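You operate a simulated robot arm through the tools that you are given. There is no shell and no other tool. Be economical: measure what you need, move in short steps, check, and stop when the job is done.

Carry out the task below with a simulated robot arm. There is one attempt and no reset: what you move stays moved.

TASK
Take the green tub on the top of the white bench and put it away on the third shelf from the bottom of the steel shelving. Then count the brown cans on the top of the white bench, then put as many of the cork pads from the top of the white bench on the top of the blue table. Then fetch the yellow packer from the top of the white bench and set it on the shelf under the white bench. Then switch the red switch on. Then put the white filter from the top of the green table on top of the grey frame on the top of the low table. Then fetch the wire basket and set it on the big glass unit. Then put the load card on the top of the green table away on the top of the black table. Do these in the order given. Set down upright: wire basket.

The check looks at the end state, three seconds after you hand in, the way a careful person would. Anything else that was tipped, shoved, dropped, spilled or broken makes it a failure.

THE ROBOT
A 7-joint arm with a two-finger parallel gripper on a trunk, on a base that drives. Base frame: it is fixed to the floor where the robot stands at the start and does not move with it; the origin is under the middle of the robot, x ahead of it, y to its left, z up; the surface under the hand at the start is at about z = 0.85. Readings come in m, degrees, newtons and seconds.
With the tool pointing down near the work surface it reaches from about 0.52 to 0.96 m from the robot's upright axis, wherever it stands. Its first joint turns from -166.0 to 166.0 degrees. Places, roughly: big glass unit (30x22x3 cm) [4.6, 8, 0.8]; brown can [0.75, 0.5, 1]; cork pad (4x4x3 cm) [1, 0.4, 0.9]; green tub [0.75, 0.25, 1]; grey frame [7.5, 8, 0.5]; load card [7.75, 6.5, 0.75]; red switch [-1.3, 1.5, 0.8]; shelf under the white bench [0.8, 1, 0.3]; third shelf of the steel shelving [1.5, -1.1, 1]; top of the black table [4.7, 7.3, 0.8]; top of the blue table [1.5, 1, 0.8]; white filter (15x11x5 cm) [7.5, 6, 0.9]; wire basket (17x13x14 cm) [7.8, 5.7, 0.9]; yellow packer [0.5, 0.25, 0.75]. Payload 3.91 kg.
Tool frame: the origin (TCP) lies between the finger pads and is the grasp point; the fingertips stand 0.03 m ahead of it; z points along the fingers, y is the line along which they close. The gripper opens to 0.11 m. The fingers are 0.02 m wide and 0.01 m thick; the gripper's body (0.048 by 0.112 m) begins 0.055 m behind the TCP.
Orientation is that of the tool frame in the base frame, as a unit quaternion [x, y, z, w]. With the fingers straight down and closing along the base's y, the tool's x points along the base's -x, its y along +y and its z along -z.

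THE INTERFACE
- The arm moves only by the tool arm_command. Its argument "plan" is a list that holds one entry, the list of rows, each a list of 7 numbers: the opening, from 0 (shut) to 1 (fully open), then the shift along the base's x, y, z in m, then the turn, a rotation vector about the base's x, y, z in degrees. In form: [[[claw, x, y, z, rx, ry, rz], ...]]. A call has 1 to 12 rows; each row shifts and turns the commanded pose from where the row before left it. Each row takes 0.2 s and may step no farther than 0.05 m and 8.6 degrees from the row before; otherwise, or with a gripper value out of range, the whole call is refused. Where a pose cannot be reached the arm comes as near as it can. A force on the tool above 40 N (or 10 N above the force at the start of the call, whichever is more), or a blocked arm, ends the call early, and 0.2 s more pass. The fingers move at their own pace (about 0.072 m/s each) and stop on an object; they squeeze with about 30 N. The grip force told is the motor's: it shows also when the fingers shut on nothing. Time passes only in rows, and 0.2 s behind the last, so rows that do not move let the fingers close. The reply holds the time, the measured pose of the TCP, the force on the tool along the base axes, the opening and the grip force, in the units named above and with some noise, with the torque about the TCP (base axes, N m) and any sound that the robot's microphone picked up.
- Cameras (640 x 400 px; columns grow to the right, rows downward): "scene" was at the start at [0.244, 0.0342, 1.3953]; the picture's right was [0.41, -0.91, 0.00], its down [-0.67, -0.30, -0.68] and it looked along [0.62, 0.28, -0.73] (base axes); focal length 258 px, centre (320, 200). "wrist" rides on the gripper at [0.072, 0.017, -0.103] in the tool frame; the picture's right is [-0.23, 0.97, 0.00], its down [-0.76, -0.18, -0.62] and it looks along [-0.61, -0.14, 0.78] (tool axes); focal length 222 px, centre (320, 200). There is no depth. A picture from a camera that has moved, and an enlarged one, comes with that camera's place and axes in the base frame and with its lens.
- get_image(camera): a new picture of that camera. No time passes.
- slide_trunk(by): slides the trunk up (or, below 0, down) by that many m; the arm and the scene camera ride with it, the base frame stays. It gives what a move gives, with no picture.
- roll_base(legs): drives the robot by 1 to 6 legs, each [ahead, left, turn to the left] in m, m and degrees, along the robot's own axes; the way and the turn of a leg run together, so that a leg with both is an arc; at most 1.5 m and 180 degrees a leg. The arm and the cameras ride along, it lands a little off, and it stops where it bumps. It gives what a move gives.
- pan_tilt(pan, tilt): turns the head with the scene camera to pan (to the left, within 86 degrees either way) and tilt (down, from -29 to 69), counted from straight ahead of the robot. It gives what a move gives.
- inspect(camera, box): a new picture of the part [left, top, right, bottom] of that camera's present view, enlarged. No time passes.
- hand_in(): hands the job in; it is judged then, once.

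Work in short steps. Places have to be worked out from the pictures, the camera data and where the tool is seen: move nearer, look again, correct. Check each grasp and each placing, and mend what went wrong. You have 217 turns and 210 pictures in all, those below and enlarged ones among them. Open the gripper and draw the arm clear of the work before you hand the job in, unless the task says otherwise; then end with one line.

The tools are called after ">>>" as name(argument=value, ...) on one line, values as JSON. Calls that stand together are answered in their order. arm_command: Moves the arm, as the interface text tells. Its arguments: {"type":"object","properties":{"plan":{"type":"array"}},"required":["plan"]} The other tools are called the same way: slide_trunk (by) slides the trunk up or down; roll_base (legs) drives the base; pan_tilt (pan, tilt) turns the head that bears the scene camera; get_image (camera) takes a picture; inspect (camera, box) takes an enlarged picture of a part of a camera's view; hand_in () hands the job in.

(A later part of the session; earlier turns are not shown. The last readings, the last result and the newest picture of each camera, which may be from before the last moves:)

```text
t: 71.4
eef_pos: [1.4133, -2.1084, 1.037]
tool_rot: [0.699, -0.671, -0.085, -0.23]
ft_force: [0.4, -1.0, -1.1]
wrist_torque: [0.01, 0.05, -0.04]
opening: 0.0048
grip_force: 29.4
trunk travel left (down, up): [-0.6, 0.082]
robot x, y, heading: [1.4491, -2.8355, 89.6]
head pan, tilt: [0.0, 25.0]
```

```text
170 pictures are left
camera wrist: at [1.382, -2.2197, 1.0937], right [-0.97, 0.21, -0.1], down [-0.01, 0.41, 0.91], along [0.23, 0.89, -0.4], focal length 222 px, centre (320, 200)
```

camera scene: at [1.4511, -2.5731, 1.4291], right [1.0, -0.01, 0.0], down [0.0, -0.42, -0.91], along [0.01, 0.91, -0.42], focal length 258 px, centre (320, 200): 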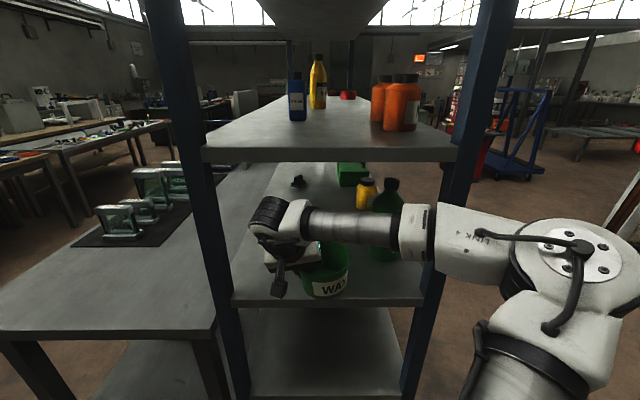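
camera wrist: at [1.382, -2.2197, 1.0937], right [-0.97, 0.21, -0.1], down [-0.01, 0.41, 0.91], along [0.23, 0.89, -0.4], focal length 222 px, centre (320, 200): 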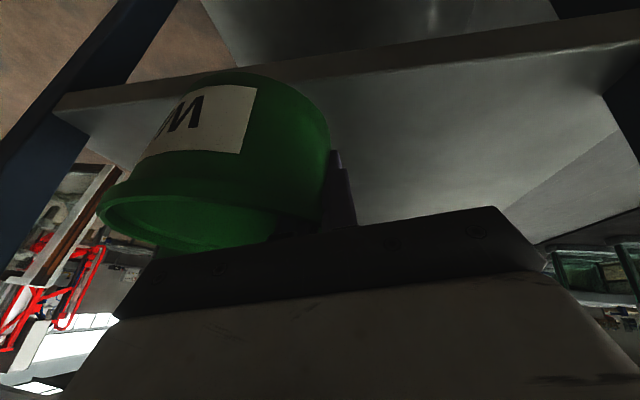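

Clear of the bottle (x≈1.65). I move in 0.11 m and start down gently.

>>> arm_command(plan=[[[0, 0, 0.04, 0, 0, 0, 0], [0, 0, 0.04, 0, 0, 0, 0], [0, 0, 0.03, 0, 0, 0, 0], [0, 0, 0, -0.015, 0, 0, 0], [0, 0, 0, -0.008, 0, 0, 0], [0, 0, 0, 0, 0, 0, 0]]])

>>> get_image(camera="scene")

>>> get_image(camera="wrist")

```text
t: 72.8
eef_pos: [1.4145, -1.9975, 1.0124]
tool_rot: [0.699, -0.671, -0.086, -0.23]
ft_force: [0.8, 0.0, -0.2]
wrist_torque: [0.01, 0.04, 0.05]
opening: 0.0048
grip_force: 29.7
trunk travel left (down, up): [-0.6, 0.082]
robot x, y, heading: [1.4484, -2.8356, 89.8]
head pan, tilt: [0.0, 25.0]
```

```text
169 pictures are left
camera scene: at [1.4511, -2.573, 1.4291], right [1.0, -0.01, 0.0], down [0.0, -0.42, -0.91], along [0.01, 0.91, -0.42], focal length 258 px, centre (320, 200)
```

scene: 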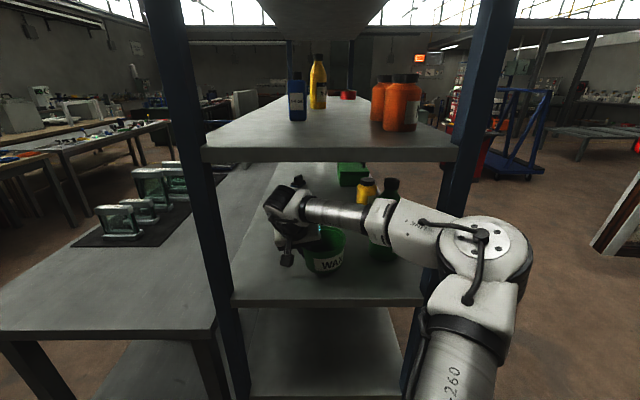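

```text
168 pictures are left
camera wrist: at [1.3829, -2.1088, 1.069], right [-0.97, 0.21, -0.1], down [-0.01, 0.41, 0.91], along [0.23, 0.89, -0.4], focal length 222 px, centre (320, 200)
```

wrist: 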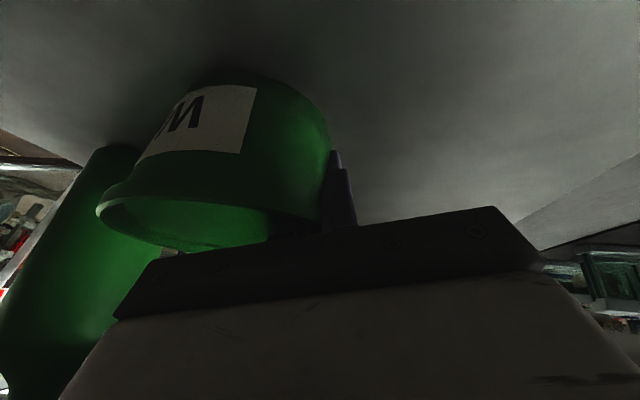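

Clear all round. I lower in 4 mm steps until contact.

>>> arm_command(plan=[[[0, 0, 0, -0.004, 0, 0, 0], [0, 0, 0, -0.004, 0, 0, 0], [0, 0, 0, 0, 0, 0, 0]]])

>>> arm_command(plan=[[[0, 0, 0, -0.004, 0, 0, 0], [0, 0, 0, 0, 0, 0, 0]]])

>>> inspect(camera="scene", box=[230, 160, 450, 310])

```text
t: 73.6
eef_pos: [1.4152, -1.9976, 1.0045]
tool_rot: [0.7, -0.671, -0.086, -0.23]
ft_force: [-0.5, 0.0, -1.8]
wrist_torque: [0.0, 0.02, -0.02]
opening: 0.0049
grip_force: 30.3
trunk travel left (down, up): [-0.6, 0.082]
robot x, y, heading: [1.447, -2.8393, 89.8]
head pan, tilt: [0.0, 25.0]
```

```text
t: 74.2
eef_pos: [1.4138, -1.9986, 1.0007]
tool_rot: [0.699, -0.671, -0.086, -0.231]
ft_force: [0.4, 0.8, 3.2]
wrist_torque: [0.05, 0.08, -0.07]
opening: 0.0046
grip_force: 30.1
trunk travel left (down, up): [-0.6, 0.082]
robot x, y, heading: [1.447, -2.8357, 89.5]
head pan, tilt: [0.0, 25.0]
```

```text
2.67 times, centred on (340, 235) of scene
camera zoom: at [1.4511, -2.5734, 1.4293], right [1.0, -0.01, 0.0], down [0.0, -0.42, -0.91], along [0.01, 0.91, -0.42], focal length 687 px, centre (267, 107)
```

zoom: 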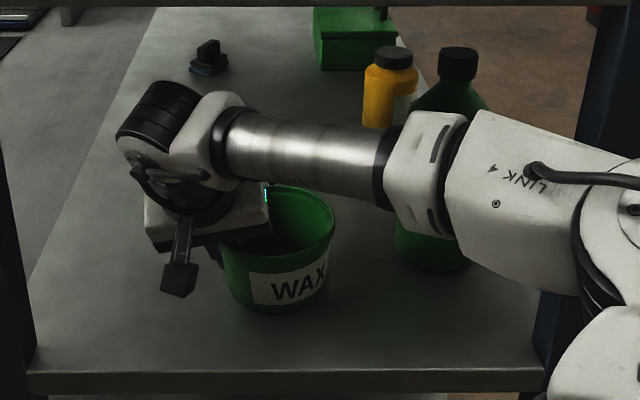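

The tub rests on the shelf (contact 3 N). I open the fingers and draw out back-and-up, tilting a bit more to stay under the upper shelf.

>>> arm_command(plan=[[[0.55, 0, 0, 0, 0, 0, 0], [0.55, 0, 0, 0, 0, 0, 0], [0.55, 0, 0, 0, 0, 0, 0], [0.55, 0, -0.008, 0.015, 0, 0, 0], [0.55, 0, -0.005, 0.01, 7, 0, 0], [0.55, 0, -0.01, 0.012, 7, 0, 0], [0.55, 0, -0.02, 0.015, 0, 0, 0]]])

>>> get_image(camera="wrist")

>>> inspect(camera="scene", box=[230, 140, 450, 290])

```text
t: 75.8
eef_pos: [1.4134, -2.0428, 1.0536]
tool_rot: [0.666, -0.655, -0.167, -0.314]
ft_force: [0.4, 0.2, -0.1]
wrist_torque: [0.01, 0.02, 0.01]
opening: 0.0604
grip_force: 0.1
trunk travel left (down, up): [-0.6, 0.082]
robot x, y, heading: [1.4498, -2.8343, 89.3]
head pan, tilt: [0.0, 25.0]
```

```text
166 pictures are left
camera wrist: at [1.382, -2.1632, 1.0813], right [-0.97, 0.23, -0.05], down [-0.01, 0.18, 0.98], along [0.24, 0.96, -0.17], focal length 222 px, centre (320, 200)
```

wrist: 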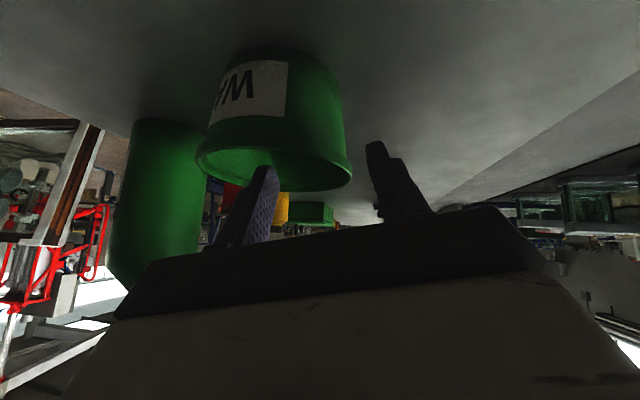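

```text
2.67 times, centred on (340, 215) of scene
camera zoom: at [1.4511, -2.5735, 1.4292], right [1.0, -0.01, 0.0], down [0.0, -0.42, -0.91], along [0.01, 0.91, -0.42], focal length 687 px, centre (267, 160)
```

zoom: 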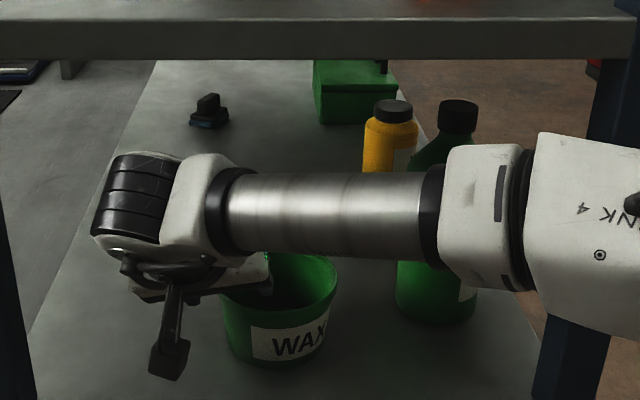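

The tub stands upright; the tips are just at rim height. A little more up, then straight back out.

>>> arm_command(plan=[[[0.55, 0, -0.01, 0.015, 0, 0, 0], [0.55, 0, -0.04, 0.002, 0, 0, 0], [0.55, 0, -0.045, 0, 0, 0, 0], [0.55, 0, -0.045, 0, 0, 0, 0], [0.55, 0, -0.045, 0, 0, 0, 0]]])

>>> get_image(camera="scene")

```text
t: 77.0
eef_pos: [1.4127, -2.2262, 1.0694]
tool_rot: [0.666, -0.656, -0.167, -0.314]
ft_force: [-1.2, -0.5, -0.1]
wrist_torque: [0.06, -0.02, -0.02]
opening: 0.0605
grip_force: 0.1
trunk travel left (down, up): [-0.6, 0.082]
robot x, y, heading: [1.4464, -2.8382, 89.6]
head pan, tilt: [0.0, 25.0]
```

```text
164 pictures are left
camera scene: at [1.4511, -2.5735, 1.4293], right [1.0, -0.01, 0.0], down [0.0, -0.42, -0.91], along [0.01, 0.91, -0.42], focal length 258 px, centre (320, 200)
```

scene: 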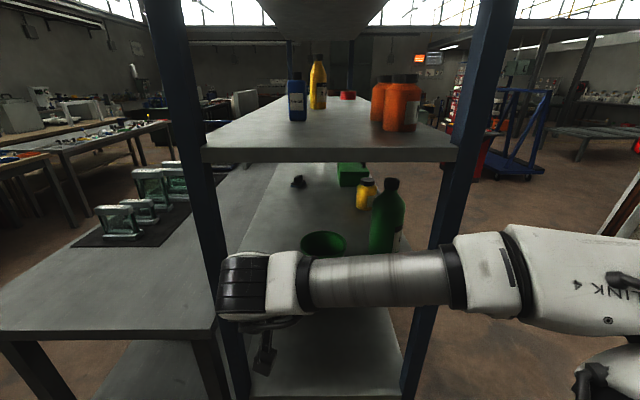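

The tub stands on the third shelf, arm clear. I look to the right/behind the shelving to judge a way to the blue table and the bench's back.

>>> arm_command(plan=[[[1, 0, -0.03, 0.03, -8, 0, 0], [1, 0, -0.03, 0.03, -8, 0, 0], [1, 0, -0.03, 0.03, -8, 0, 0], [1, 0, 0, 0, -8, 0, 0], [1, 0, 0, 0, -8, 0, 0]]])

>>> pan_tilt(pan=-25, tilt=10)

>>> get_image(camera="scene")

```text
t: 78.2
eef_pos: [1.4124, -2.3157, 1.1585]
tool_rot: [0.734, -0.672, 0.069, -0.066]
ft_force: [-0.3, -0.2, -0.1]
wrist_torque: [0.01, -0.04, -0.02]
opening: 0.1098
grip_force: 0.1
trunk travel left (down, up): [-0.6, 0.082]
robot x, y, heading: [1.4445, -2.8365, 90.0]
head pan, tilt: [0.0, 25.0]
```

```text
t: 79.1
eef_pos: [1.4125, -2.3153, 1.1596]
tool_rot: [0.734, -0.672, 0.068, -0.067]
ft_force: [-0.3, -0.7, -0.5]
wrist_torque: [-0.01, -0.02, 0.01]
opening: 0.1099
grip_force: 0.1
trunk travel left (down, up): [-0.6, 0.082]
robot x, y, heading: [1.4496, -2.8357, 89.7]
head pan, tilt: [-25.0, 10.0]
```

```text
163 pictures are left
camera scene: at [1.4903, -2.5811, 1.4535], right [0.9, -0.43, 0.0], down [-0.07, -0.16, -0.98], along [0.42, 0.89, -0.17], focal length 258 px, centre (320, 200)
```

scene: 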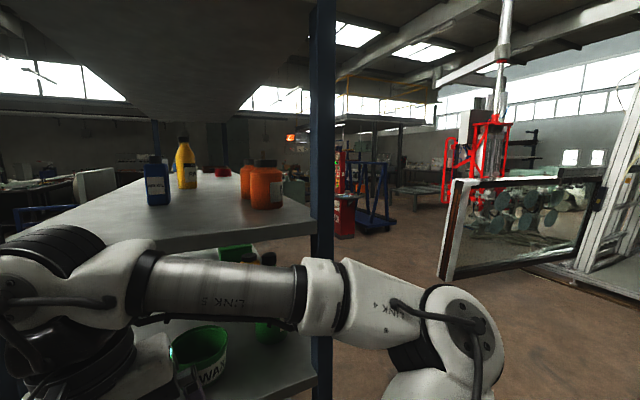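

The floor behind the shelving is clear. I drive out to x≈2.4 and forward to y≈0, then look left at the blue table and the bench's back.

>>> roll_base(legs=[[0, -1.0, 0], [1.4, 0, 0], [1.2, 0, 0]])

>>> pan_tilt(pan=55, tilt=22)

>>> get_image(camera="scene")

```text
t: 84.5
eef_pos: [2.0799, -2.3188, 1.1605]
tool_rot: [0.729, -0.678, 0.068, -0.067]
ft_force: [0.0, 0.1, 0.2]
wrist_torque: [0.0, -0.02, -0.01]
opening: 0.1101
grip_force: 0.2
trunk travel left (down, up): [-0.6, 0.082]
robot x, y, heading: [2.1077, -2.8399, 88.7]
head pan, tilt: [-25.0, 10.0]
stopped in leg 1: the robot was blocked; the commanded pose is now the measured one
```

```text
t: 86.0
eef_pos: [2.0808, -2.319, 1.1592]
tool_rot: [0.729, -0.678, 0.068, -0.067]
ft_force: [0.4, 1.1, 0.3]
wrist_torque: [0.01, 0.03, 0.0]
opening: 0.1098
grip_force: 0.1
trunk travel left (down, up): [-0.6, 0.082]
robot x, y, heading: [2.1095, -2.8425, 88.8]
head pan, tilt: [55.0, 22.0]
```

```text
162 pictures are left
camera scene: at [2.0388, -2.6135, 1.434], right [0.59, 0.81, 0.0], down [0.3, -0.22, -0.93], along [-0.75, 0.55, -0.37], focal length 258 px, centre (320, 200)
```

scene: 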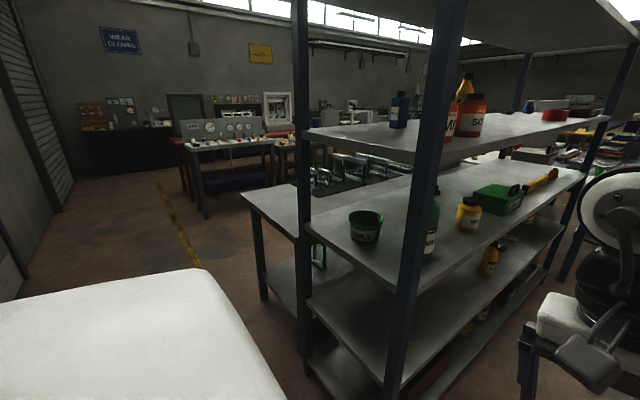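

I bumped something on my right at x≈2.1. I look there.

>>> pan_tilt(pan=-70, tilt=30)

>>> get_image(camera="scene")

>>> pan_tilt(pan=-20, tilt=35)

>>> get_image(camera="scene")

```text
t: 88.0
eef_pos: [2.0806, -2.3168, 1.1604]
tool_rot: [0.729, -0.678, 0.068, -0.066]
ft_force: [-0.1, 0.4, -0.5]
wrist_torque: [0.0, -0.01, -0.01]
opening: 0.1101
grip_force: 0.1
trunk travel left (down, up): [-0.6, 0.082]
robot x, y, heading: [2.1075, -2.8418, 89.2]
head pan, tilt: [-70.0, 30.0]
```

```text
161 pictures are left
camera scene: at [2.1993, -2.6389, 1.4212], right [0.32, -0.95, 0.0], down [-0.47, -0.16, -0.87], along [0.82, 0.28, -0.5], focal length 258 px, centre (320, 200)
```

scene: 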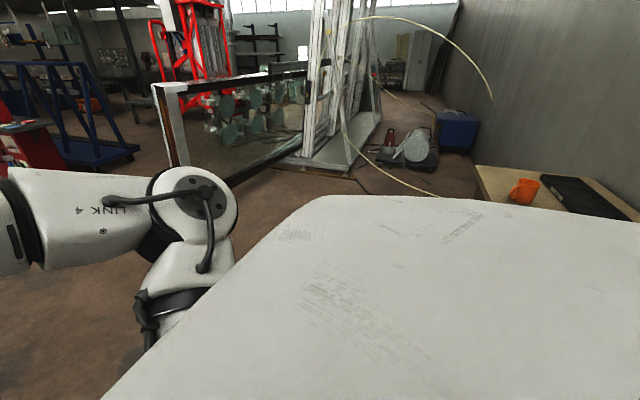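

```text
t: 89.2
eef_pos: [2.0815, -2.3182, 1.1589]
tool_rot: [0.729, -0.678, 0.068, -0.066]
ft_force: [0.4, 0.1, -0.5]
wrist_torque: [0.03, 0.02, 0.0]
opening: 0.1102
grip_force: 0.0
trunk travel left (down, up): [-0.6, 0.082]
robot x, y, heading: [2.1095, -2.8391, 88.8]
head pan, tilt: [-20.0, 35.0]
```

```text
160 pictures are left
camera scene: at [2.1455, -2.5861, 1.4134], right [0.93, -0.36, 0.0], down [-0.21, -0.53, -0.82], along [0.3, 0.76, -0.57], focal length 258 px, centre (320, 200)
```

scene: 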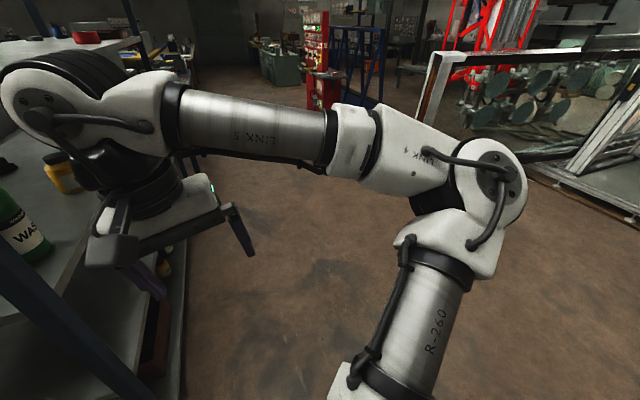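

I touched the desk with the mug on my right (mug still standing). I go forward first, then shift right.

>>> roll_base(legs=[[0.6, 0, 0], [0, -0.3, 0], [1.4, 0, 0], [0.6, 0, 0]])

>>> pan_tilt(pan=55, tilt=25)

>>> get_image(camera="scene")

```text
t: 104.7
eef_pos: [2.4562, 0.2525, 1.1589]
tool_rot: [0.727, -0.68, 0.069, -0.066]
ft_force: [0.1, -0.4, 1.1]
wrist_torque: [-0.02, 0.03, -0.02]
opening: 0.1103
grip_force: 0.1
trunk travel left (down, up): [-0.6, 0.082]
robot x, y, heading: [2.4788, -0.271, 88.5]
head pan, tilt: [-20.0, 35.0]
```

```text
t: 106.1
eef_pos: [2.4558, 0.2525, 1.1605]
tool_rot: [0.727, -0.68, 0.068, -0.066]
ft_force: [-0.3, 0.0, 0.0]
wrist_torque: [-0.03, -0.03, 0.02]
opening: 0.11
grip_force: 0.1
trunk travel left (down, up): [-0.6, 0.082]
robot x, y, heading: [2.4817, -0.2707, 88.7]
head pan, tilt: [55.0, 25.0]
```

```text
159 pictures are left
camera scene: at [2.4131, -0.0432, 1.4291], right [0.59, 0.8, 0.0], down [0.34, -0.25, -0.91], along [-0.73, 0.54, -0.42], focal length 258 px, centre (320, 200)
```

scene: 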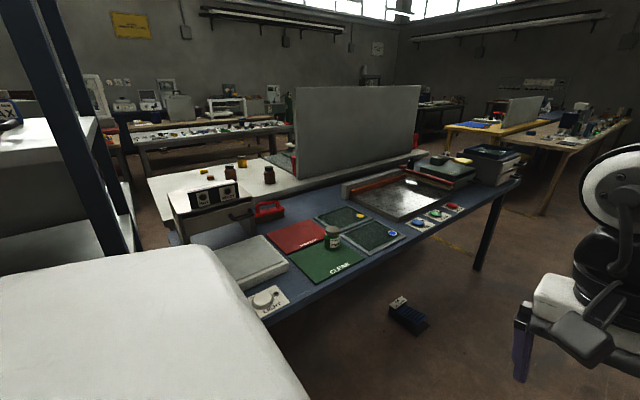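

Here is the blue table from its back, with the bench beyond. I enlarge both.

>>> inspect(camera="scene", box=[140, 130, 340, 260])

>>> inspect(camera="scene", box=[230, 140, 530, 330])

```text
3.08 times, centred on (240, 195) of scene
camera zoom: at [2.4131, -0.0432, 1.4291], right [0.59, 0.8, 0.0], down [0.34, -0.25, -0.91], along [-0.73, 0.54, -0.42], focal length 793 px, centre (566, 215)
```

zoom: 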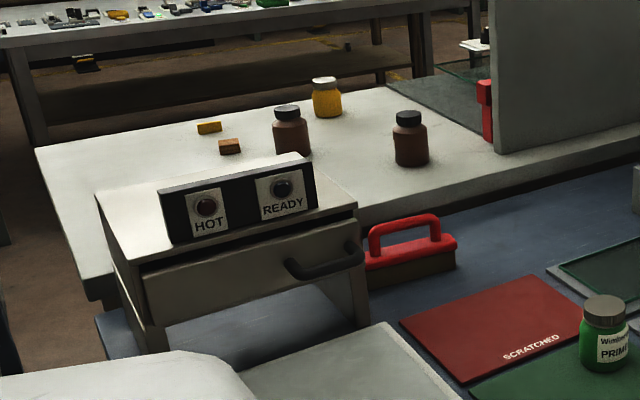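

```text
2.11 times, centred on (380, 235) of scene
camera zoom: at [2.4131, -0.0432, 1.4291], right [0.59, 0.8, 0.0], down [0.34, -0.25, -0.91], along [-0.73, 0.54, -0.42], focal length 543 px, centre (194, 126)
```

zoom: 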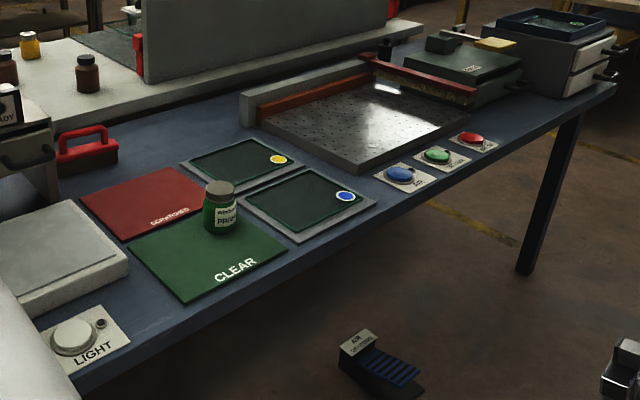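

Two brown cans confirmed on the bench (walnut, oak); so two pads go over. There's a free blue patch near [1.7, 0.95]. I drive on north to round the table's far end and look.

>>> roll_base(legs=[[1.4, 0, 0]])

>>> pan_tilt(pan=40, tilt=20)

>>> get_image(camera="scene")

>>> pan_tilt(pan=86, tilt=35)

>>> get_image(camera="scene")

```text
t: 113.2
eef_pos: [2.4658, 1.6599, 1.1595]
tool_rot: [0.734, -0.672, 0.067, -0.067]
ft_force: [0.5, -0.3, -0.6]
wrist_torque: [-0.02, -0.02, 0.01]
opening: 0.1099
grip_force: 0.1
trunk travel left (down, up): [-0.6, 0.082]
robot x, y, heading: [2.5054, 1.139, 89.6]
head pan, tilt: [55.0, 25.0]
```

```text
t: 113.9
eef_pos: [2.4656, 1.6612, 1.159]
tool_rot: [0.733, -0.673, 0.067, -0.066]
ft_force: [-0.4, -0.4, -0.2]
wrist_torque: [-0.05, -0.01, -0.01]
opening: 0.11
grip_force: 0.0
trunk travel left (down, up): [-0.6, 0.082]
robot x, y, heading: [2.5003, 1.1402, 89.5]
head pan, tilt: [40.0, 20.0]
```

```text
156 pictures are left
camera scene: at [2.4443, 1.3829, 1.4372], right [0.77, 0.64, 0.0], down [0.22, -0.26, -0.94], along [-0.6, 0.72, -0.34], focal length 258 px, centre (320, 200)
```

scene: 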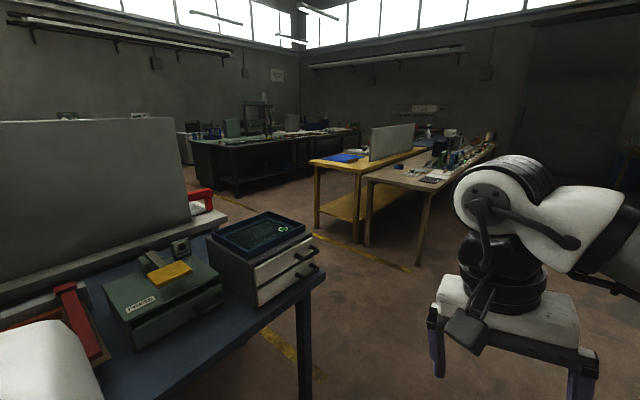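

```text
t: 115.0
eef_pos: [2.4654, 1.6606, 1.1602]
tool_rot: [0.734, -0.673, 0.067, -0.067]
ft_force: [-0.3, 0.2, -0.3]
wrist_torque: [0.01, 0.0, -0.02]
opening: 0.1101
grip_force: 0.2
trunk travel left (down, up): [-0.6, 0.082]
robot x, y, heading: [2.5017, 1.1414, 89.8]
head pan, tilt: [85.9, 35.0]
```

```text
155 pictures are left
camera scene: at [2.4161, 1.318, 1.4134], right [0.08, 1.0, 0.0], down [0.57, -0.04, -0.82], along [-0.82, 0.06, -0.57], focal length 258 px, centre (320, 200)
```

scene: 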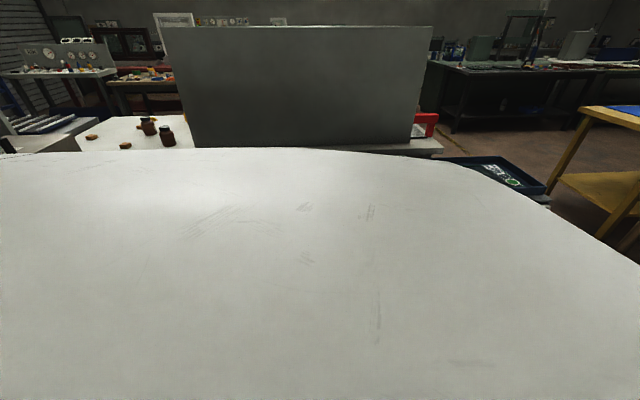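

The corridor (y 2.1–3.5) is passable. I go round: forward to y≈2.8, left to x≈-0.1.

>>> roll_base(legs=[[1.0, 0, 0], [0.68, 0, 0], [0, 1.4, 0], [0, 1.2, 0]])

>>> pan_tilt(pan=86, tilt=15)

>>> get_image(camera="scene")

```text
t: 143.4
eef_pos: [-0.1577, 3.2647, 1.1592]
tool_rot: [0.744, -0.661, 0.066, -0.068]
ft_force: [0.5, 0.1, -0.4]
wrist_torque: [0.02, 0.02, -0.02]
opening: 0.1102
grip_force: 0.1
trunk travel left (down, up): [-0.6, 0.082]
robot x, y, heading: [-0.1069, 2.7434, 91.6]
head pan, tilt: [85.9, 35.0]
```

```text
t: 144.2
eef_pos: [-0.1572, 3.2653, 1.1599]
tool_rot: [0.744, -0.662, 0.067, -0.068]
ft_force: [-0.1, 0.0, 0.8]
wrist_torque: [-0.01, 0.0, -0.03]
opening: 0.11
grip_force: 0.1
trunk travel left (down, up): [-0.6, 0.082]
robot x, y, heading: [-0.1033, 2.7471, 91.5]
head pan, tilt: [85.9, 15.0]
```

```text
154 pictures are left
camera scene: at [-0.2006, 2.9211, 1.4453], right [0.04, 1.0, 0.0], down [0.26, -0.01, -0.97], along [-0.96, 0.04, -0.26], focal length 258 px, centre (320, 200)
```

scene: 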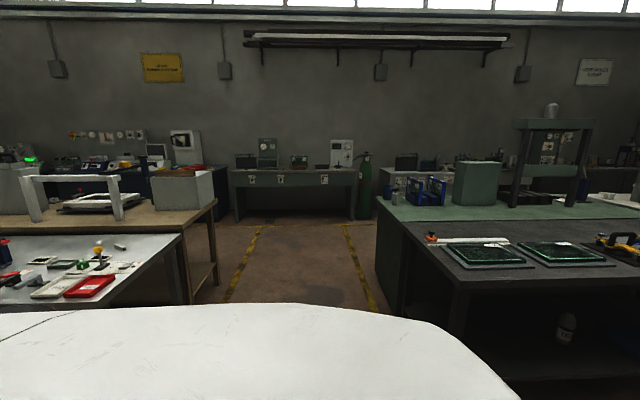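

I turn to face the bench (heading 0) and slide back along its front to y≈0.3.

>>> roll_base(legs=[[0, 0, -91.5], [-0.2, -1.3, 0], [0, -1.15, 0]])

>>> pan_tilt(pan=15, tilt=40)

>>> get_image(camera="scene")

```text
t: 167.2
eef_pos: [0.2405, 0.3312, 1.1597]
tool_rot: [-0.042, 0.995, -0.095, 0.0]
ft_force: [-1.6, 0.1, -0.1]
wrist_torque: [0.04, 0.0, 0.03]
opening: 0.11
grip_force: 0.1
trunk travel left (down, up): [-0.6, 0.082]
robot x, y, heading: [-0.2836, 0.2968, -0.6]
head pan, tilt: [85.9, 15.0]
```

```text
t: 168.7
eef_pos: [0.24, 0.3307, 1.159]
tool_rot: [-0.042, 0.995, -0.095, -0.001]
ft_force: [-0.2, 0.2, 0.2]
wrist_torque: [0.02, -0.03, -0.02]
opening: 0.1097
grip_force: 0.0
trunk travel left (down, up): [-0.6, 0.082]
robot x, y, heading: [-0.2796, 0.2965, -0.3]
head pan, tilt: [15.0, 40.0]
```

```text
153 pictures are left
camera scene: at [-0.027, 0.3188, 1.4058], right [0.25, -0.97, 0.0], down [-0.62, -0.16, -0.77], along [0.74, 0.19, -0.64], focal length 258 px, centre (320, 200)
```

scene: 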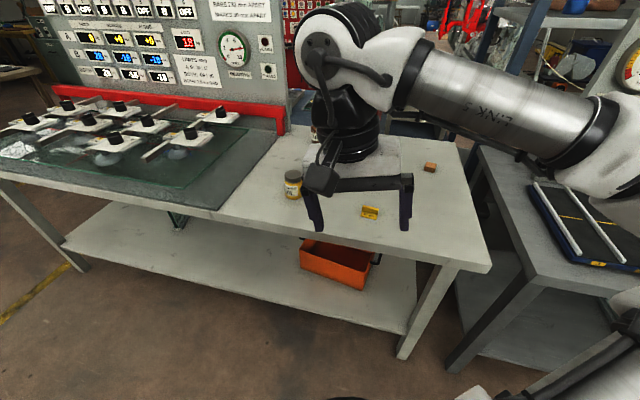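

Tool has a leftover roll (~11°) and yaw (~5°); I straighten it while driving up to the bench.

>>> arm_command(plan=[[[1, 0, 0, 0, 5.5, 0, 0], [1, 0, 0, 0, 5.5, 0, 0], [1, 0, 0, 0, 0, 0, -4.8], [1, 0, 0, 0, 0, 0, 0]]])

>>> roll_base(legs=[[0.28, 0, 0.4]])

>>> get_image(camera="wrist")

>>> get_image(camera="scene")

```text
t: 169.7
eef_pos: [0.2403, 0.3306, 1.1605]
tool_rot: [0.002, 1.0, 0.001, 0.004]
ft_force: [-0.1, 0.6, 0.5]
wrist_torque: [0.0, 0.02, -0.03]
opening: 0.11
grip_force: 0.0
trunk travel left (down, up): [-0.6, 0.082]
robot x, y, heading: [-0.2834, 0.3, -0.4]
head pan, tilt: [15.0, 40.0]
```

```text
t: 171.6
eef_pos: [0.5223, 0.3329, 1.159]
tool_rot: [-0.003, 1.0, 0.001, 0.002]
ft_force: [0.8, -0.2, 0.9]
wrist_torque: [0.0, 0.03, 0.01]
opening: 0.1099
grip_force: 0.1
trunk travel left (down, up): [-0.6, 0.082]
robot x, y, heading: [0.002, 0.2962, -0.1]
head pan, tilt: [15.0, 40.0]
```

```text
152 pictures are left
camera wrist: at [0.4478, 0.3487, 1.2629], right [0.22, 0.97, 0.0], down [0.76, -0.18, 0.63], along [0.61, -0.14, -0.78], focal length 222 px, centre (320, 200)
```

wrist: 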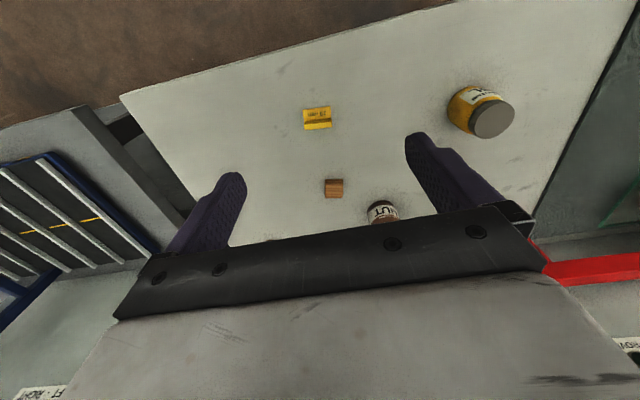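

```text
151 pictures are left
camera scene: at [0.2549, 0.3189, 1.4056], right [0.26, -0.97, 0.0], down [-0.62, -0.17, -0.77], along [0.74, 0.2, -0.64], focal length 258 px, centre (320, 200)
```

scene: 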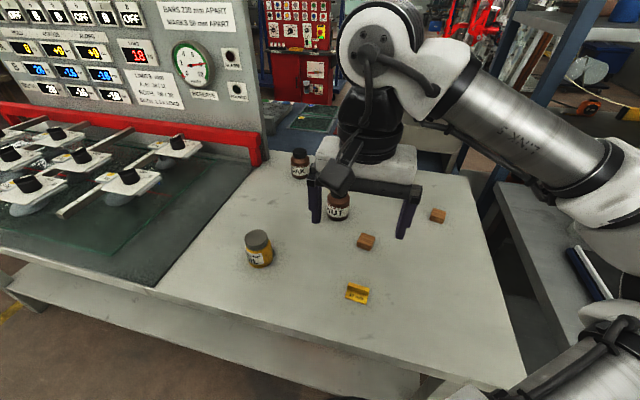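

The near pad is at about [0.727, 0.316]. I move above it and look closer for its angle.

>>> arm_command(plan=[[[1, 0.04, -0.004, -0.02, 0, 0, 0], [1, 0.04, -0.004, -0.025, 0, 0, 0], [1, 0.04, -0.004, -0.025, 0, 0, 0], [1, 0.04, -0.004, -0.025, 0, 0, 0], [1, 0, 0, -0.04, 0, 0, 0], [1, 0, 0, -0.03, 0, 0, 0], [1, 0, 0, 0, 0, 0, 0]]])

>>> get_image(camera="wrist")

```text
t: 173.2
eef_pos: [0.6816, 0.3172, 0.9953]
tool_rot: [-0.003, 1.0, 0.001, 0.004]
ft_force: [0.0, -0.1, 0.7]
wrist_torque: [0.01, 0.01, 0.01]
opening: 0.1098
grip_force: 0.1
trunk travel left (down, up): [-0.6, 0.082]
robot x, y, heading: [0.0048, 0.2961, -0.0]
head pan, tilt: [15.0, 40.0]
```

```text
150 pictures are left
camera wrist: at [0.6065, 0.3328, 1.0995], right [0.22, 0.97, 0.0], down [0.76, -0.18, 0.63], along [0.61, -0.14, -0.78], focal length 222 px, centre (320, 200)
```

wrist: 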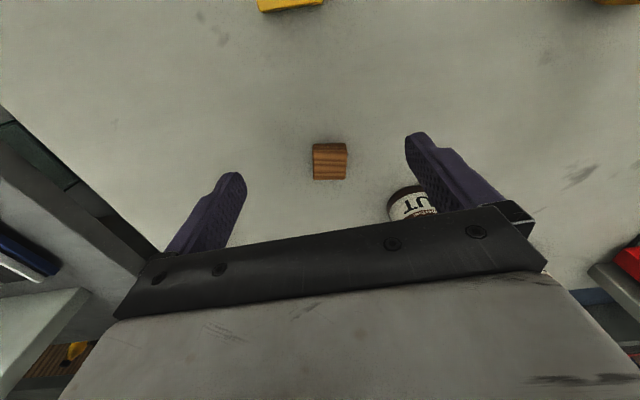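

The pad is turned about -13°. I rotate to match, centre over it and descend (TCP to 0.889, tips 9 mm off the bench).

>>> arm_command(plan=[[[0.65, 0.02, 0, 0, 0, 0, -6.5], [0.65, 0.0215, 0, -0.02, 0, 0, -6.5], [0.65, 0, 0, -0.035, 0, 0, 0], [0.65, 0, 0, -0.02, 0, 0, 0], [0.65, 0, 0, 0, 0, 0, 0]]])

>>> get_image(camera="wrist")

>>> inspect(camera="scene", box=[290, 160, 450, 260])

```text
t: 174.4
eef_pos: [0.7231, 0.3169, 0.9189]
tool_rot: [0.112, 0.994, 0.001, 0.004]
ft_force: [0.0, -0.2, 0.2]
wrist_torque: [0.0, -0.02, -0.04]
opening: 0.0716
grip_force: 0.0
trunk travel left (down, up): [-0.6, 0.082]
robot x, y, heading: [-0.0016, 0.2981, -0.5]
head pan, tilt: [15.0, 40.0]
```

```text
149 pictures are left
camera wrist: at [0.6548, 0.3487, 1.0227], right [0.44, 0.9, 0.0], down [0.7, -0.34, 0.63], along [0.57, -0.27, -0.78], focal length 222 px, centre (320, 200)
```

wrist: 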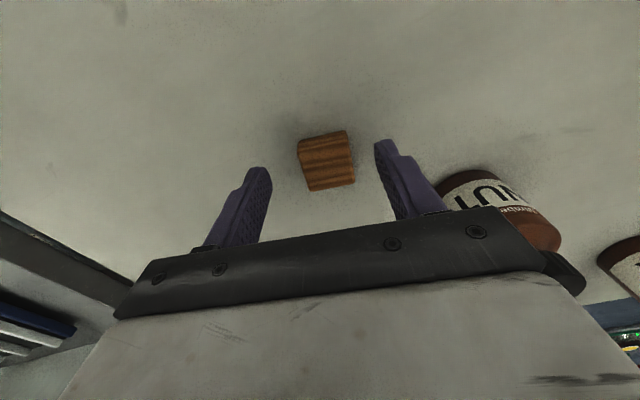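

```text
4.00 times, centred on (370, 210) of scene
camera zoom: at [0.2542, 0.3189, 1.4058], right [0.26, -0.97, 0.0], down [-0.62, -0.16, -0.77], along [0.74, 0.2, -0.64], focal length 1031 px, centre (120, 160)
```

zoom: 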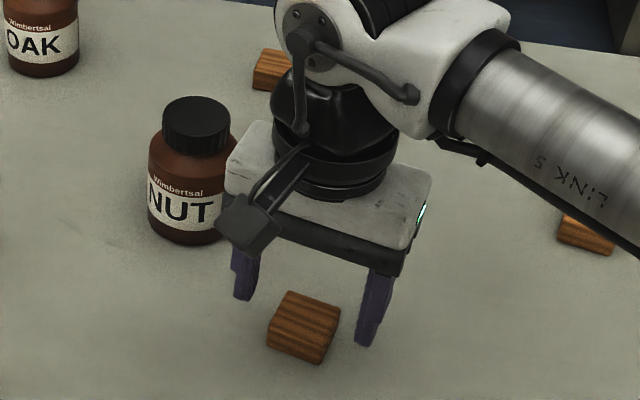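

Pad centre ≈[0.726, 0.319], the walnut can clears the palm by ~4 cm. I descend, close, and lift.

>>> arm_command(plan=[[[0.65, 0.002, 0.001, -0.015, 0, 0, 0], [0.65, 0, 0, -0.015, 0, 0, 0], [0, 0, 0, 0, 0, 0, 0], [0, 0, 0, 0, 0, 0, 0], [0, 0, 0, 0, 0, 0, 0], [0, 0, 0, 0.03, 0, 0, 0], [0, 0, 0, 0.04, 0, 0, 0], [0, -0.02, 0, 0.04, 0, 0, 0], [0, 0, 0, 0, 0, 0, 0]]])

>>> get_image(camera="wrist")

```text
t: 176.4
eef_pos: [0.7052, 0.3182, 0.9994]
tool_rot: [0.111, 0.994, 0.001, 0.003]
ft_force: [-0.2, -0.2, 0.9]
wrist_torque: [0.02, 0.03, 0.0]
opening: 0.038
grip_force: 30.1
trunk travel left (down, up): [-0.6, 0.082]
robot x, y, heading: [0.0017, 0.2964, -0.1]
head pan, tilt: [15.0, 40.0]
```

```text
147 pictures are left
camera wrist: at [0.6371, 0.3504, 1.1037], right [0.44, 0.9, 0.0], down [0.7, -0.34, 0.63], along [0.57, -0.27, -0.78], focal length 222 px, centre (320, 200)
```

wrist: 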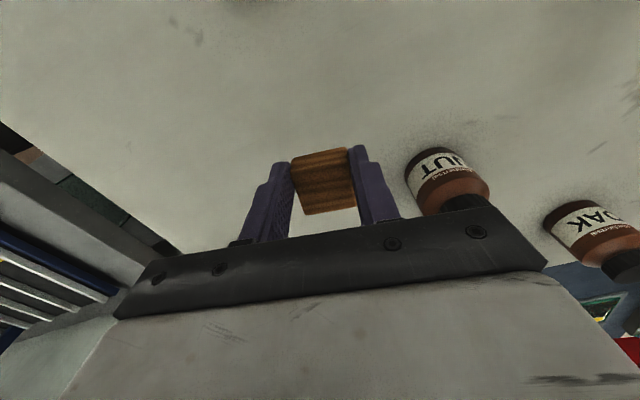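

Pad held (0.038 m). I raise it, then back off and drive round the left end to the back of the blue table.

>>> arm_command(plan=[[[0, -0.03, -0.01, 0.035, 0, 0, 0], [0, -0.04, -0.01, 0.025, 0, 0, 0], [0, -0.03, -0.01, 0.03, 0, 0, 0], [0, 0, 0, 0, 0, 0, 0]]])

>>> roll_base(legs=[[-0.28, 0, 0], [0, 1.3, 0], [0, 1.2, 0], [1.4, 0, 0], [1.3, 0, 0], [0, 0, -178]])

```text
t: 177.4
eef_pos: [0.6044, 0.2898, 1.0924]
tool_rot: [0.111, 0.994, 0.0, 0.003]
ft_force: [-0.3, -0.2, -0.3]
wrist_torque: [-0.01, 0.0, -0.03]
opening: 0.0382
grip_force: 29.7
trunk travel left (down, up): [-0.6, 0.082]
robot x, y, heading: [0.0005, 0.2969, -0.3]
head pan, tilt: [15.0, 40.0]
```

```text
t: 218.8
eef_pos: [1.8, 2.8571, 1.091]
tool_rot: [0.993, -0.118, -0.003, 0.0]
ft_force: [0.4, -0.7, -0.2]
wrist_torque: [0.0, -0.01, 0.0]
opening: 0.0379
grip_force: 30.4
trunk travel left (down, up): [-0.6, 0.082]
robot x, y, heading: [2.4054, 2.8442, 178.8]
head pan, tilt: [15.0, 40.0]
```

I slide along the table's back to y≈0.96.

>>> roll_base(legs=[[-0.09, 0.94, 0.6], [0, 0.94, 0.6]])

>>> pan_tilt(pan=0, tilt=40)

>>> get_image(camera="scene")

>>> get_image(camera="wrist")

```text
t: 233.8
eef_pos: [1.8637, 0.9564, 1.0917]
tool_rot: [0.994, -0.113, -0.003, 0.001]
ft_force: [0.4, 0.2, -0.1]
wrist_torque: [0.01, -0.03, -0.01]
opening: 0.038
grip_force: 29.9
trunk travel left (down, up): [-0.6, 0.082]
robot x, y, heading: [2.4669, 0.9432, 179.6]
head pan, tilt: [15.0, 40.0]
```

```text
t: 234.5
eef_pos: [1.8638, 0.9549, 1.091]
tool_rot: [0.994, -0.113, -0.003, 0.001]
ft_force: [0.1, -0.2, 0.7]
wrist_torque: [0.0, 0.04, -0.02]
opening: 0.0381
grip_force: 29.7
trunk travel left (down, up): [-0.6, 0.082]
robot x, y, heading: [2.4718, 0.9444, 179.5]
head pan, tilt: [0.0, 40.0]
```

```text
146 pictures are left
camera scene: at [2.2151, 0.9502, 1.4058], right [0.01, 1.0, 0.0], down [0.64, 0.0, -0.77], along [-0.77, 0.0, -0.64], focal length 258 px, centre (320, 200)
```

scene: 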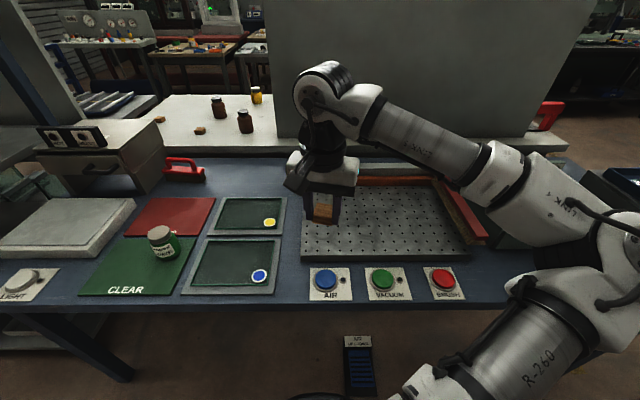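

```text
145 pictures are left
camera wrist: at [1.9302, 0.922, 1.1952], right [-0.44, -0.9, 0.0], down [-0.7, 0.34, 0.63], along [-0.56, 0.27, -0.78], focal length 222 px, centre (320, 200)
```

wrist: 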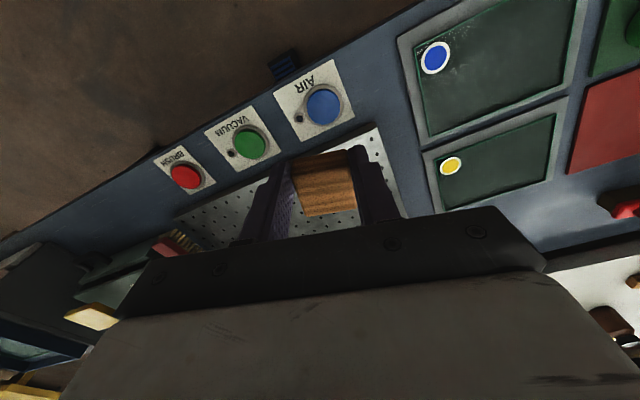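

The blue patch right of the BRUSH button (about [1.80, 1.45]) looks roomiest. I shift right 0.5 m and look.

>>> roll_base(legs=[[0, -0.52, 0]])

>>> get_image(camera="scene")

>>> get_image(camera="wrist")

```text
t: 239.1
eef_pos: [1.8663, 1.4715, 1.0917]
tool_rot: [0.994, -0.111, -0.004, 0.0]
ft_force: [0.2, -0.1, -0.4]
wrist_torque: [-0.03, -0.02, -0.02]
opening: 0.0377
grip_force: 29.9
trunk travel left (down, up): [-0.6, 0.082]
robot x, y, heading: [2.4691, 1.4655, 180.0]
head pan, tilt: [0.0, 40.0]
```

```text
144 pictures are left
camera scene: at [2.2171, 1.4675, 1.4058], right [0.0, 1.0, 0.0], down [0.64, 0.0, -0.77], along [-0.77, 0.0, -0.64], focal length 258 px, centre (320, 200)
```

scene: 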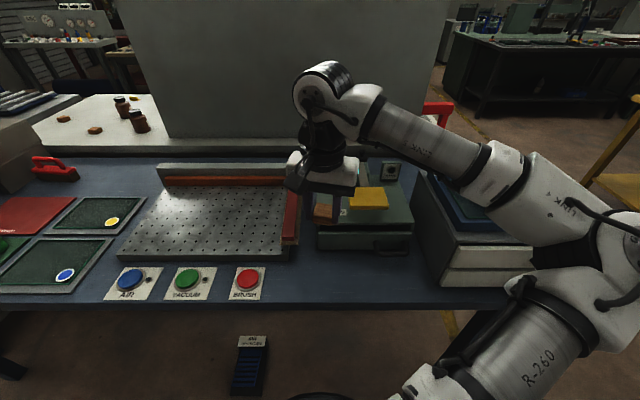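

```text
143 pictures are left
camera wrist: at [1.9323, 1.4374, 1.1952], right [-0.43, -0.9, 0.0], down [-0.7, 0.34, 0.63], along [-0.57, 0.27, -0.78], focal length 222 px, centre (320, 200)
```

wrist: 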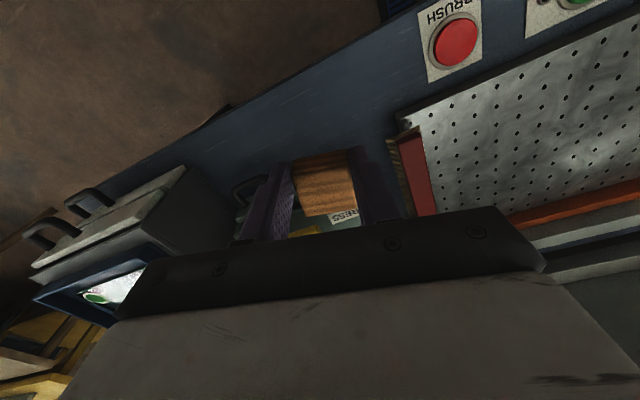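

There's a wide free strip between BRUSH and the drawers. I bring the pad over [1.816, 1.48] and descend to near the top.

>>> arm_command(plan=[[[0, -0.025, 0, 0, 0, 0, 0], [0, -0.025, 0.01, -0.04, 0, 0, 0], [0, 0, 0, -0.045, 0, 0, 0], [0, 0, 0, -0.045, 0, 0, 0], [0, 0, 0, -0.045, 0, 0, 0], [0, 0, 0, -0.045, 0, 0, 0], [0, 0, 0, -0.01, 0, 0, 0], [0, 0, 0, 0, 0, 0, 0]]])

>>> get_image(camera="scene")

>>> get_image(camera="wrist")

```text
t: 240.8
eef_pos: [1.8183, 1.4816, 0.862]
tool_rot: [0.994, -0.11, -0.004, 0.001]
ft_force: [0.2, -0.3, -0.7]
wrist_torque: [0.0, -0.03, -0.02]
opening: 0.0382
grip_force: 29.5
trunk travel left (down, up): [-0.6, 0.082]
robot x, y, heading: [2.4696, 1.4658, 180.0]
head pan, tilt: [0.0, 40.0]
```

```text
142 pictures are left
camera scene: at [2.2171, 1.4673, 1.4058], right [0.0, 1.0, 0.0], down [0.64, 0.0, -0.77], along [-0.77, 0.0, -0.64], focal length 258 px, centre (320, 200)
```

scene: 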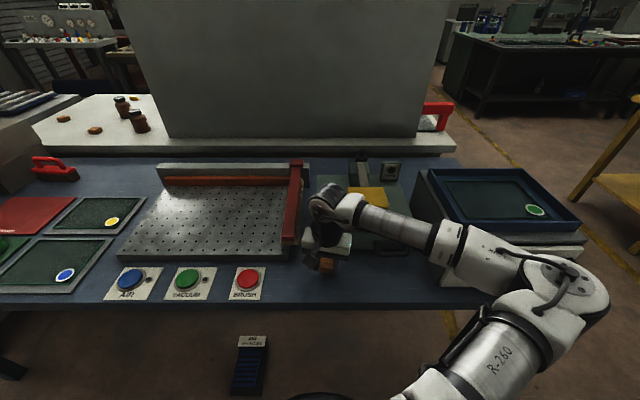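

```text
141 pictures are left
camera wrist: at [1.8842, 1.4486, 0.9644], right [-0.43, -0.9, 0.0], down [-0.7, 0.34, 0.63], along [-0.57, 0.27, -0.78], focal length 222 px, centre (320, 200)
```

wrist: 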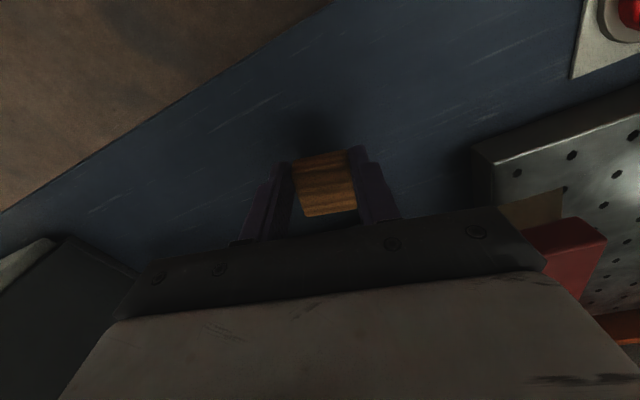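

Still above the surface. I step down gently to contact.

>>> arm_command(plan=[[[0, 0, 0, -0.006, 0, 0, 0], [0, 0, 0, -0.006, 0, 0, 0], [0, 0, 0, -0.004, 0, 0, 0], [0, 0, 0, 0, 0, 0, 0]]])

>>> arm_command(plan=[[[0, 0, 0, -0.004, 0, 0, 0], [0, 0, 0, 0, 0, 0, 0]]])

```text
t: 241.8
eef_pos: [1.8156, 1.4808, 0.8441]
tool_rot: [0.994, -0.111, -0.004, 0.0]
ft_force: [0.2, 1.0, 0.7]
wrist_torque: [0.03, -0.02, -0.01]
opening: 0.0378
grip_force: 30.3
trunk travel left (down, up): [-0.6, 0.082]
robot x, y, heading: [2.4679, 1.466, 180.1]
head pan, tilt: [0.0, 40.0]
```

```text
t: 242.4
eef_pos: [1.8164, 1.4818, 0.8417]
tool_rot: [0.994, -0.109, -0.004, 0.001]
ft_force: [-0.1, 0.5, 0.7]
wrist_torque: [0.01, 0.01, 0.0]
opening: 0.0377
grip_force: 30.0
trunk travel left (down, up): [-0.6, 0.082]
robot x, y, heading: [2.4695, 1.4649, 180.1]
head pan, tilt: [0.0, 40.0]
```

>>> arm_command(plan=[[[0, 0, 0, -0.003, 0, 0, 0], [0, 0, 0, -0.002, 0, 0, 0], [0, 0, 0, 0, 0, 0, 0]]])

>>> get_image(camera="wrist")

```text
t: 243.2
eef_pos: [1.8164, 1.4805, 0.8393]
tool_rot: [0.994, -0.111, -0.005, 0.002]
ft_force: [0.2, 0.5, 25.1]
wrist_torque: [0.13, 0.23, 0.01]
opening: 0.0379
grip_force: 30.6
trunk travel left (down, up): [-0.6, 0.082]
robot x, y, heading: [2.4706, 1.4644, 180.0]
head pan, tilt: [0.0, 40.0]
```

```text
140 pictures are left
camera wrist: at [1.8837, 1.4475, 0.9419], right [-0.44, -0.9, 0.01], down [-0.7, 0.34, 0.63], along [-0.57, 0.27, -0.78], focal length 222 px, centre (320, 200)
```

wrist: 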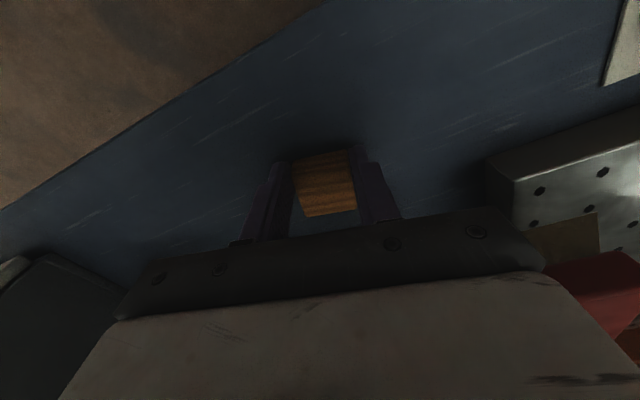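

Firm contact (25 N). I ease up 1 mm, release and rise.

>>> arm_command(plan=[[[0, 0, 0, 0.002, 0, 0, 0], [0.6, 0, 0, 0, 0, 0, 0], [0.6, 0, 0, 0, 0, 0, 0], [0.6, 0, 0, 0.03, 0, 0, 0], [0.6, 0, 0, 0.045, 0, 0, 0], [0.6, 0, 0, 0.045, 0, 0, 0], [0.6, 0, 0, 0.045, 0, 0, 0], [0.6, 0.02, 0, 0.045, 0, 0, 0], [0.6, 0.025, 0, 0.04, 0, 0, 0], [0.6, 0, 0, 0, 0, 0, 0]]])

>>> get_image(camera="wrist")

```text
t: 245.4
eef_pos: [1.8603, 1.482, 1.0901]
tool_rot: [0.994, -0.111, -0.004, 0.0]
ft_force: [-1.1, 0.4, -1.2]
wrist_torque: [0.0, -0.02, 0.01]
opening: 0.066
grip_force: 0.0
trunk travel left (down, up): [-0.6, 0.082]
robot x, y, heading: [2.474, 1.4661, 180.0]
head pan, tilt: [0.0, 40.0]
```

```text
139 pictures are left
camera wrist: at [1.9272, 1.4488, 1.1936], right [-0.44, -0.9, 0.0], down [-0.7, 0.34, 0.63], along [-0.57, 0.27, -0.78], focal length 222 px, centre (320, 200)
```

wrist: 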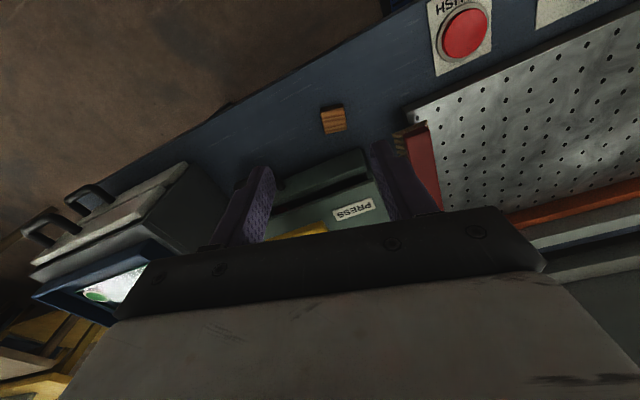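

Pad 1 is on the blue table. I drive back round to the bench front, at y≈0.05.

>>> roll_base(legs=[[0, -1.36, 0], [1.4, 0, 0], [1.33, 0, 0], [0, 0, 180], [0, -1.4, 0], [0, -1.38, 0]])

```text
t: 297.8
eef_pos: [0.6979, 0.046, 1.0884]
tool_rot: [0.052, 0.999, 0.001, 0.004]
ft_force: [-0.3, -0.2, 0.4]
wrist_torque: [0.02, 0.03, -0.02]
opening: 0.066
grip_force: 0.0
trunk travel left (down, up): [-0.6, 0.082]
robot x, y, heading: [0.0867, -0.0068, 6.5]
head pan, tilt: [0.0, 40.0]
```

I drifted somewhat (heading 6.5°, x=0.09). I check the bench with pictures.

>>> pan_tilt(pan=40, tilt=35)

>>> get_image(camera="scene")

>>> get_image(camera="wrist")

```text
t: 298.9
eef_pos: [0.6979, 0.0466, 1.0893]
tool_rot: [0.052, 0.999, 0.0, 0.003]
ft_force: [0.6, -0.3, 0.0]
wrist_torque: [0.03, 0.0, -0.01]
opening: 0.0661
grip_force: 0.0
trunk travel left (down, up): [-0.6, 0.082]
robot x, y, heading: [0.0941, -0.0068, 6.7]
head pan, tilt: [40.0, 35.0]
```

```text
138 pictures are left
camera scene: at [0.3208, 0.0768, 1.4133], right [0.73, -0.69, 0.0], down [-0.39, -0.42, -0.82], along [0.56, 0.6, -0.57], focal length 258 px, centre (320, 200)
```

scene: 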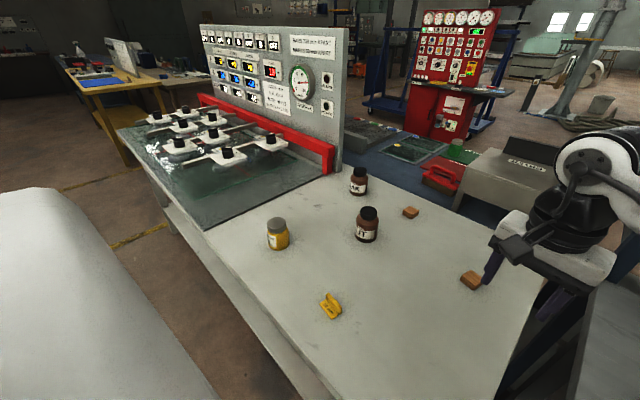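

```text
137 pictures are left
camera wrist: at [0.6253, 0.0696, 1.1932], right [0.33, 0.94, 0.0], down [0.73, -0.26, 0.63], along [0.59, -0.2, -0.78], focal length 222 px, centre (320, 200)
```

wrist: 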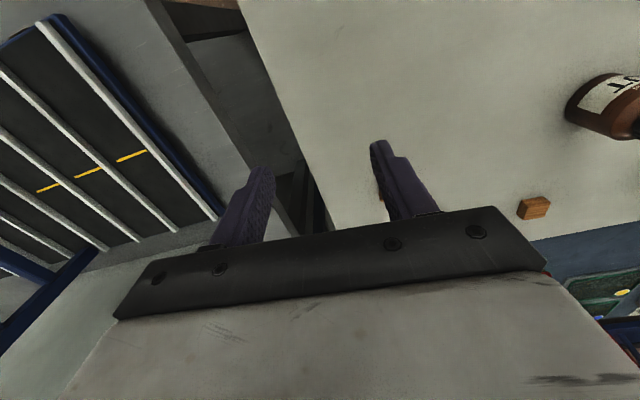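

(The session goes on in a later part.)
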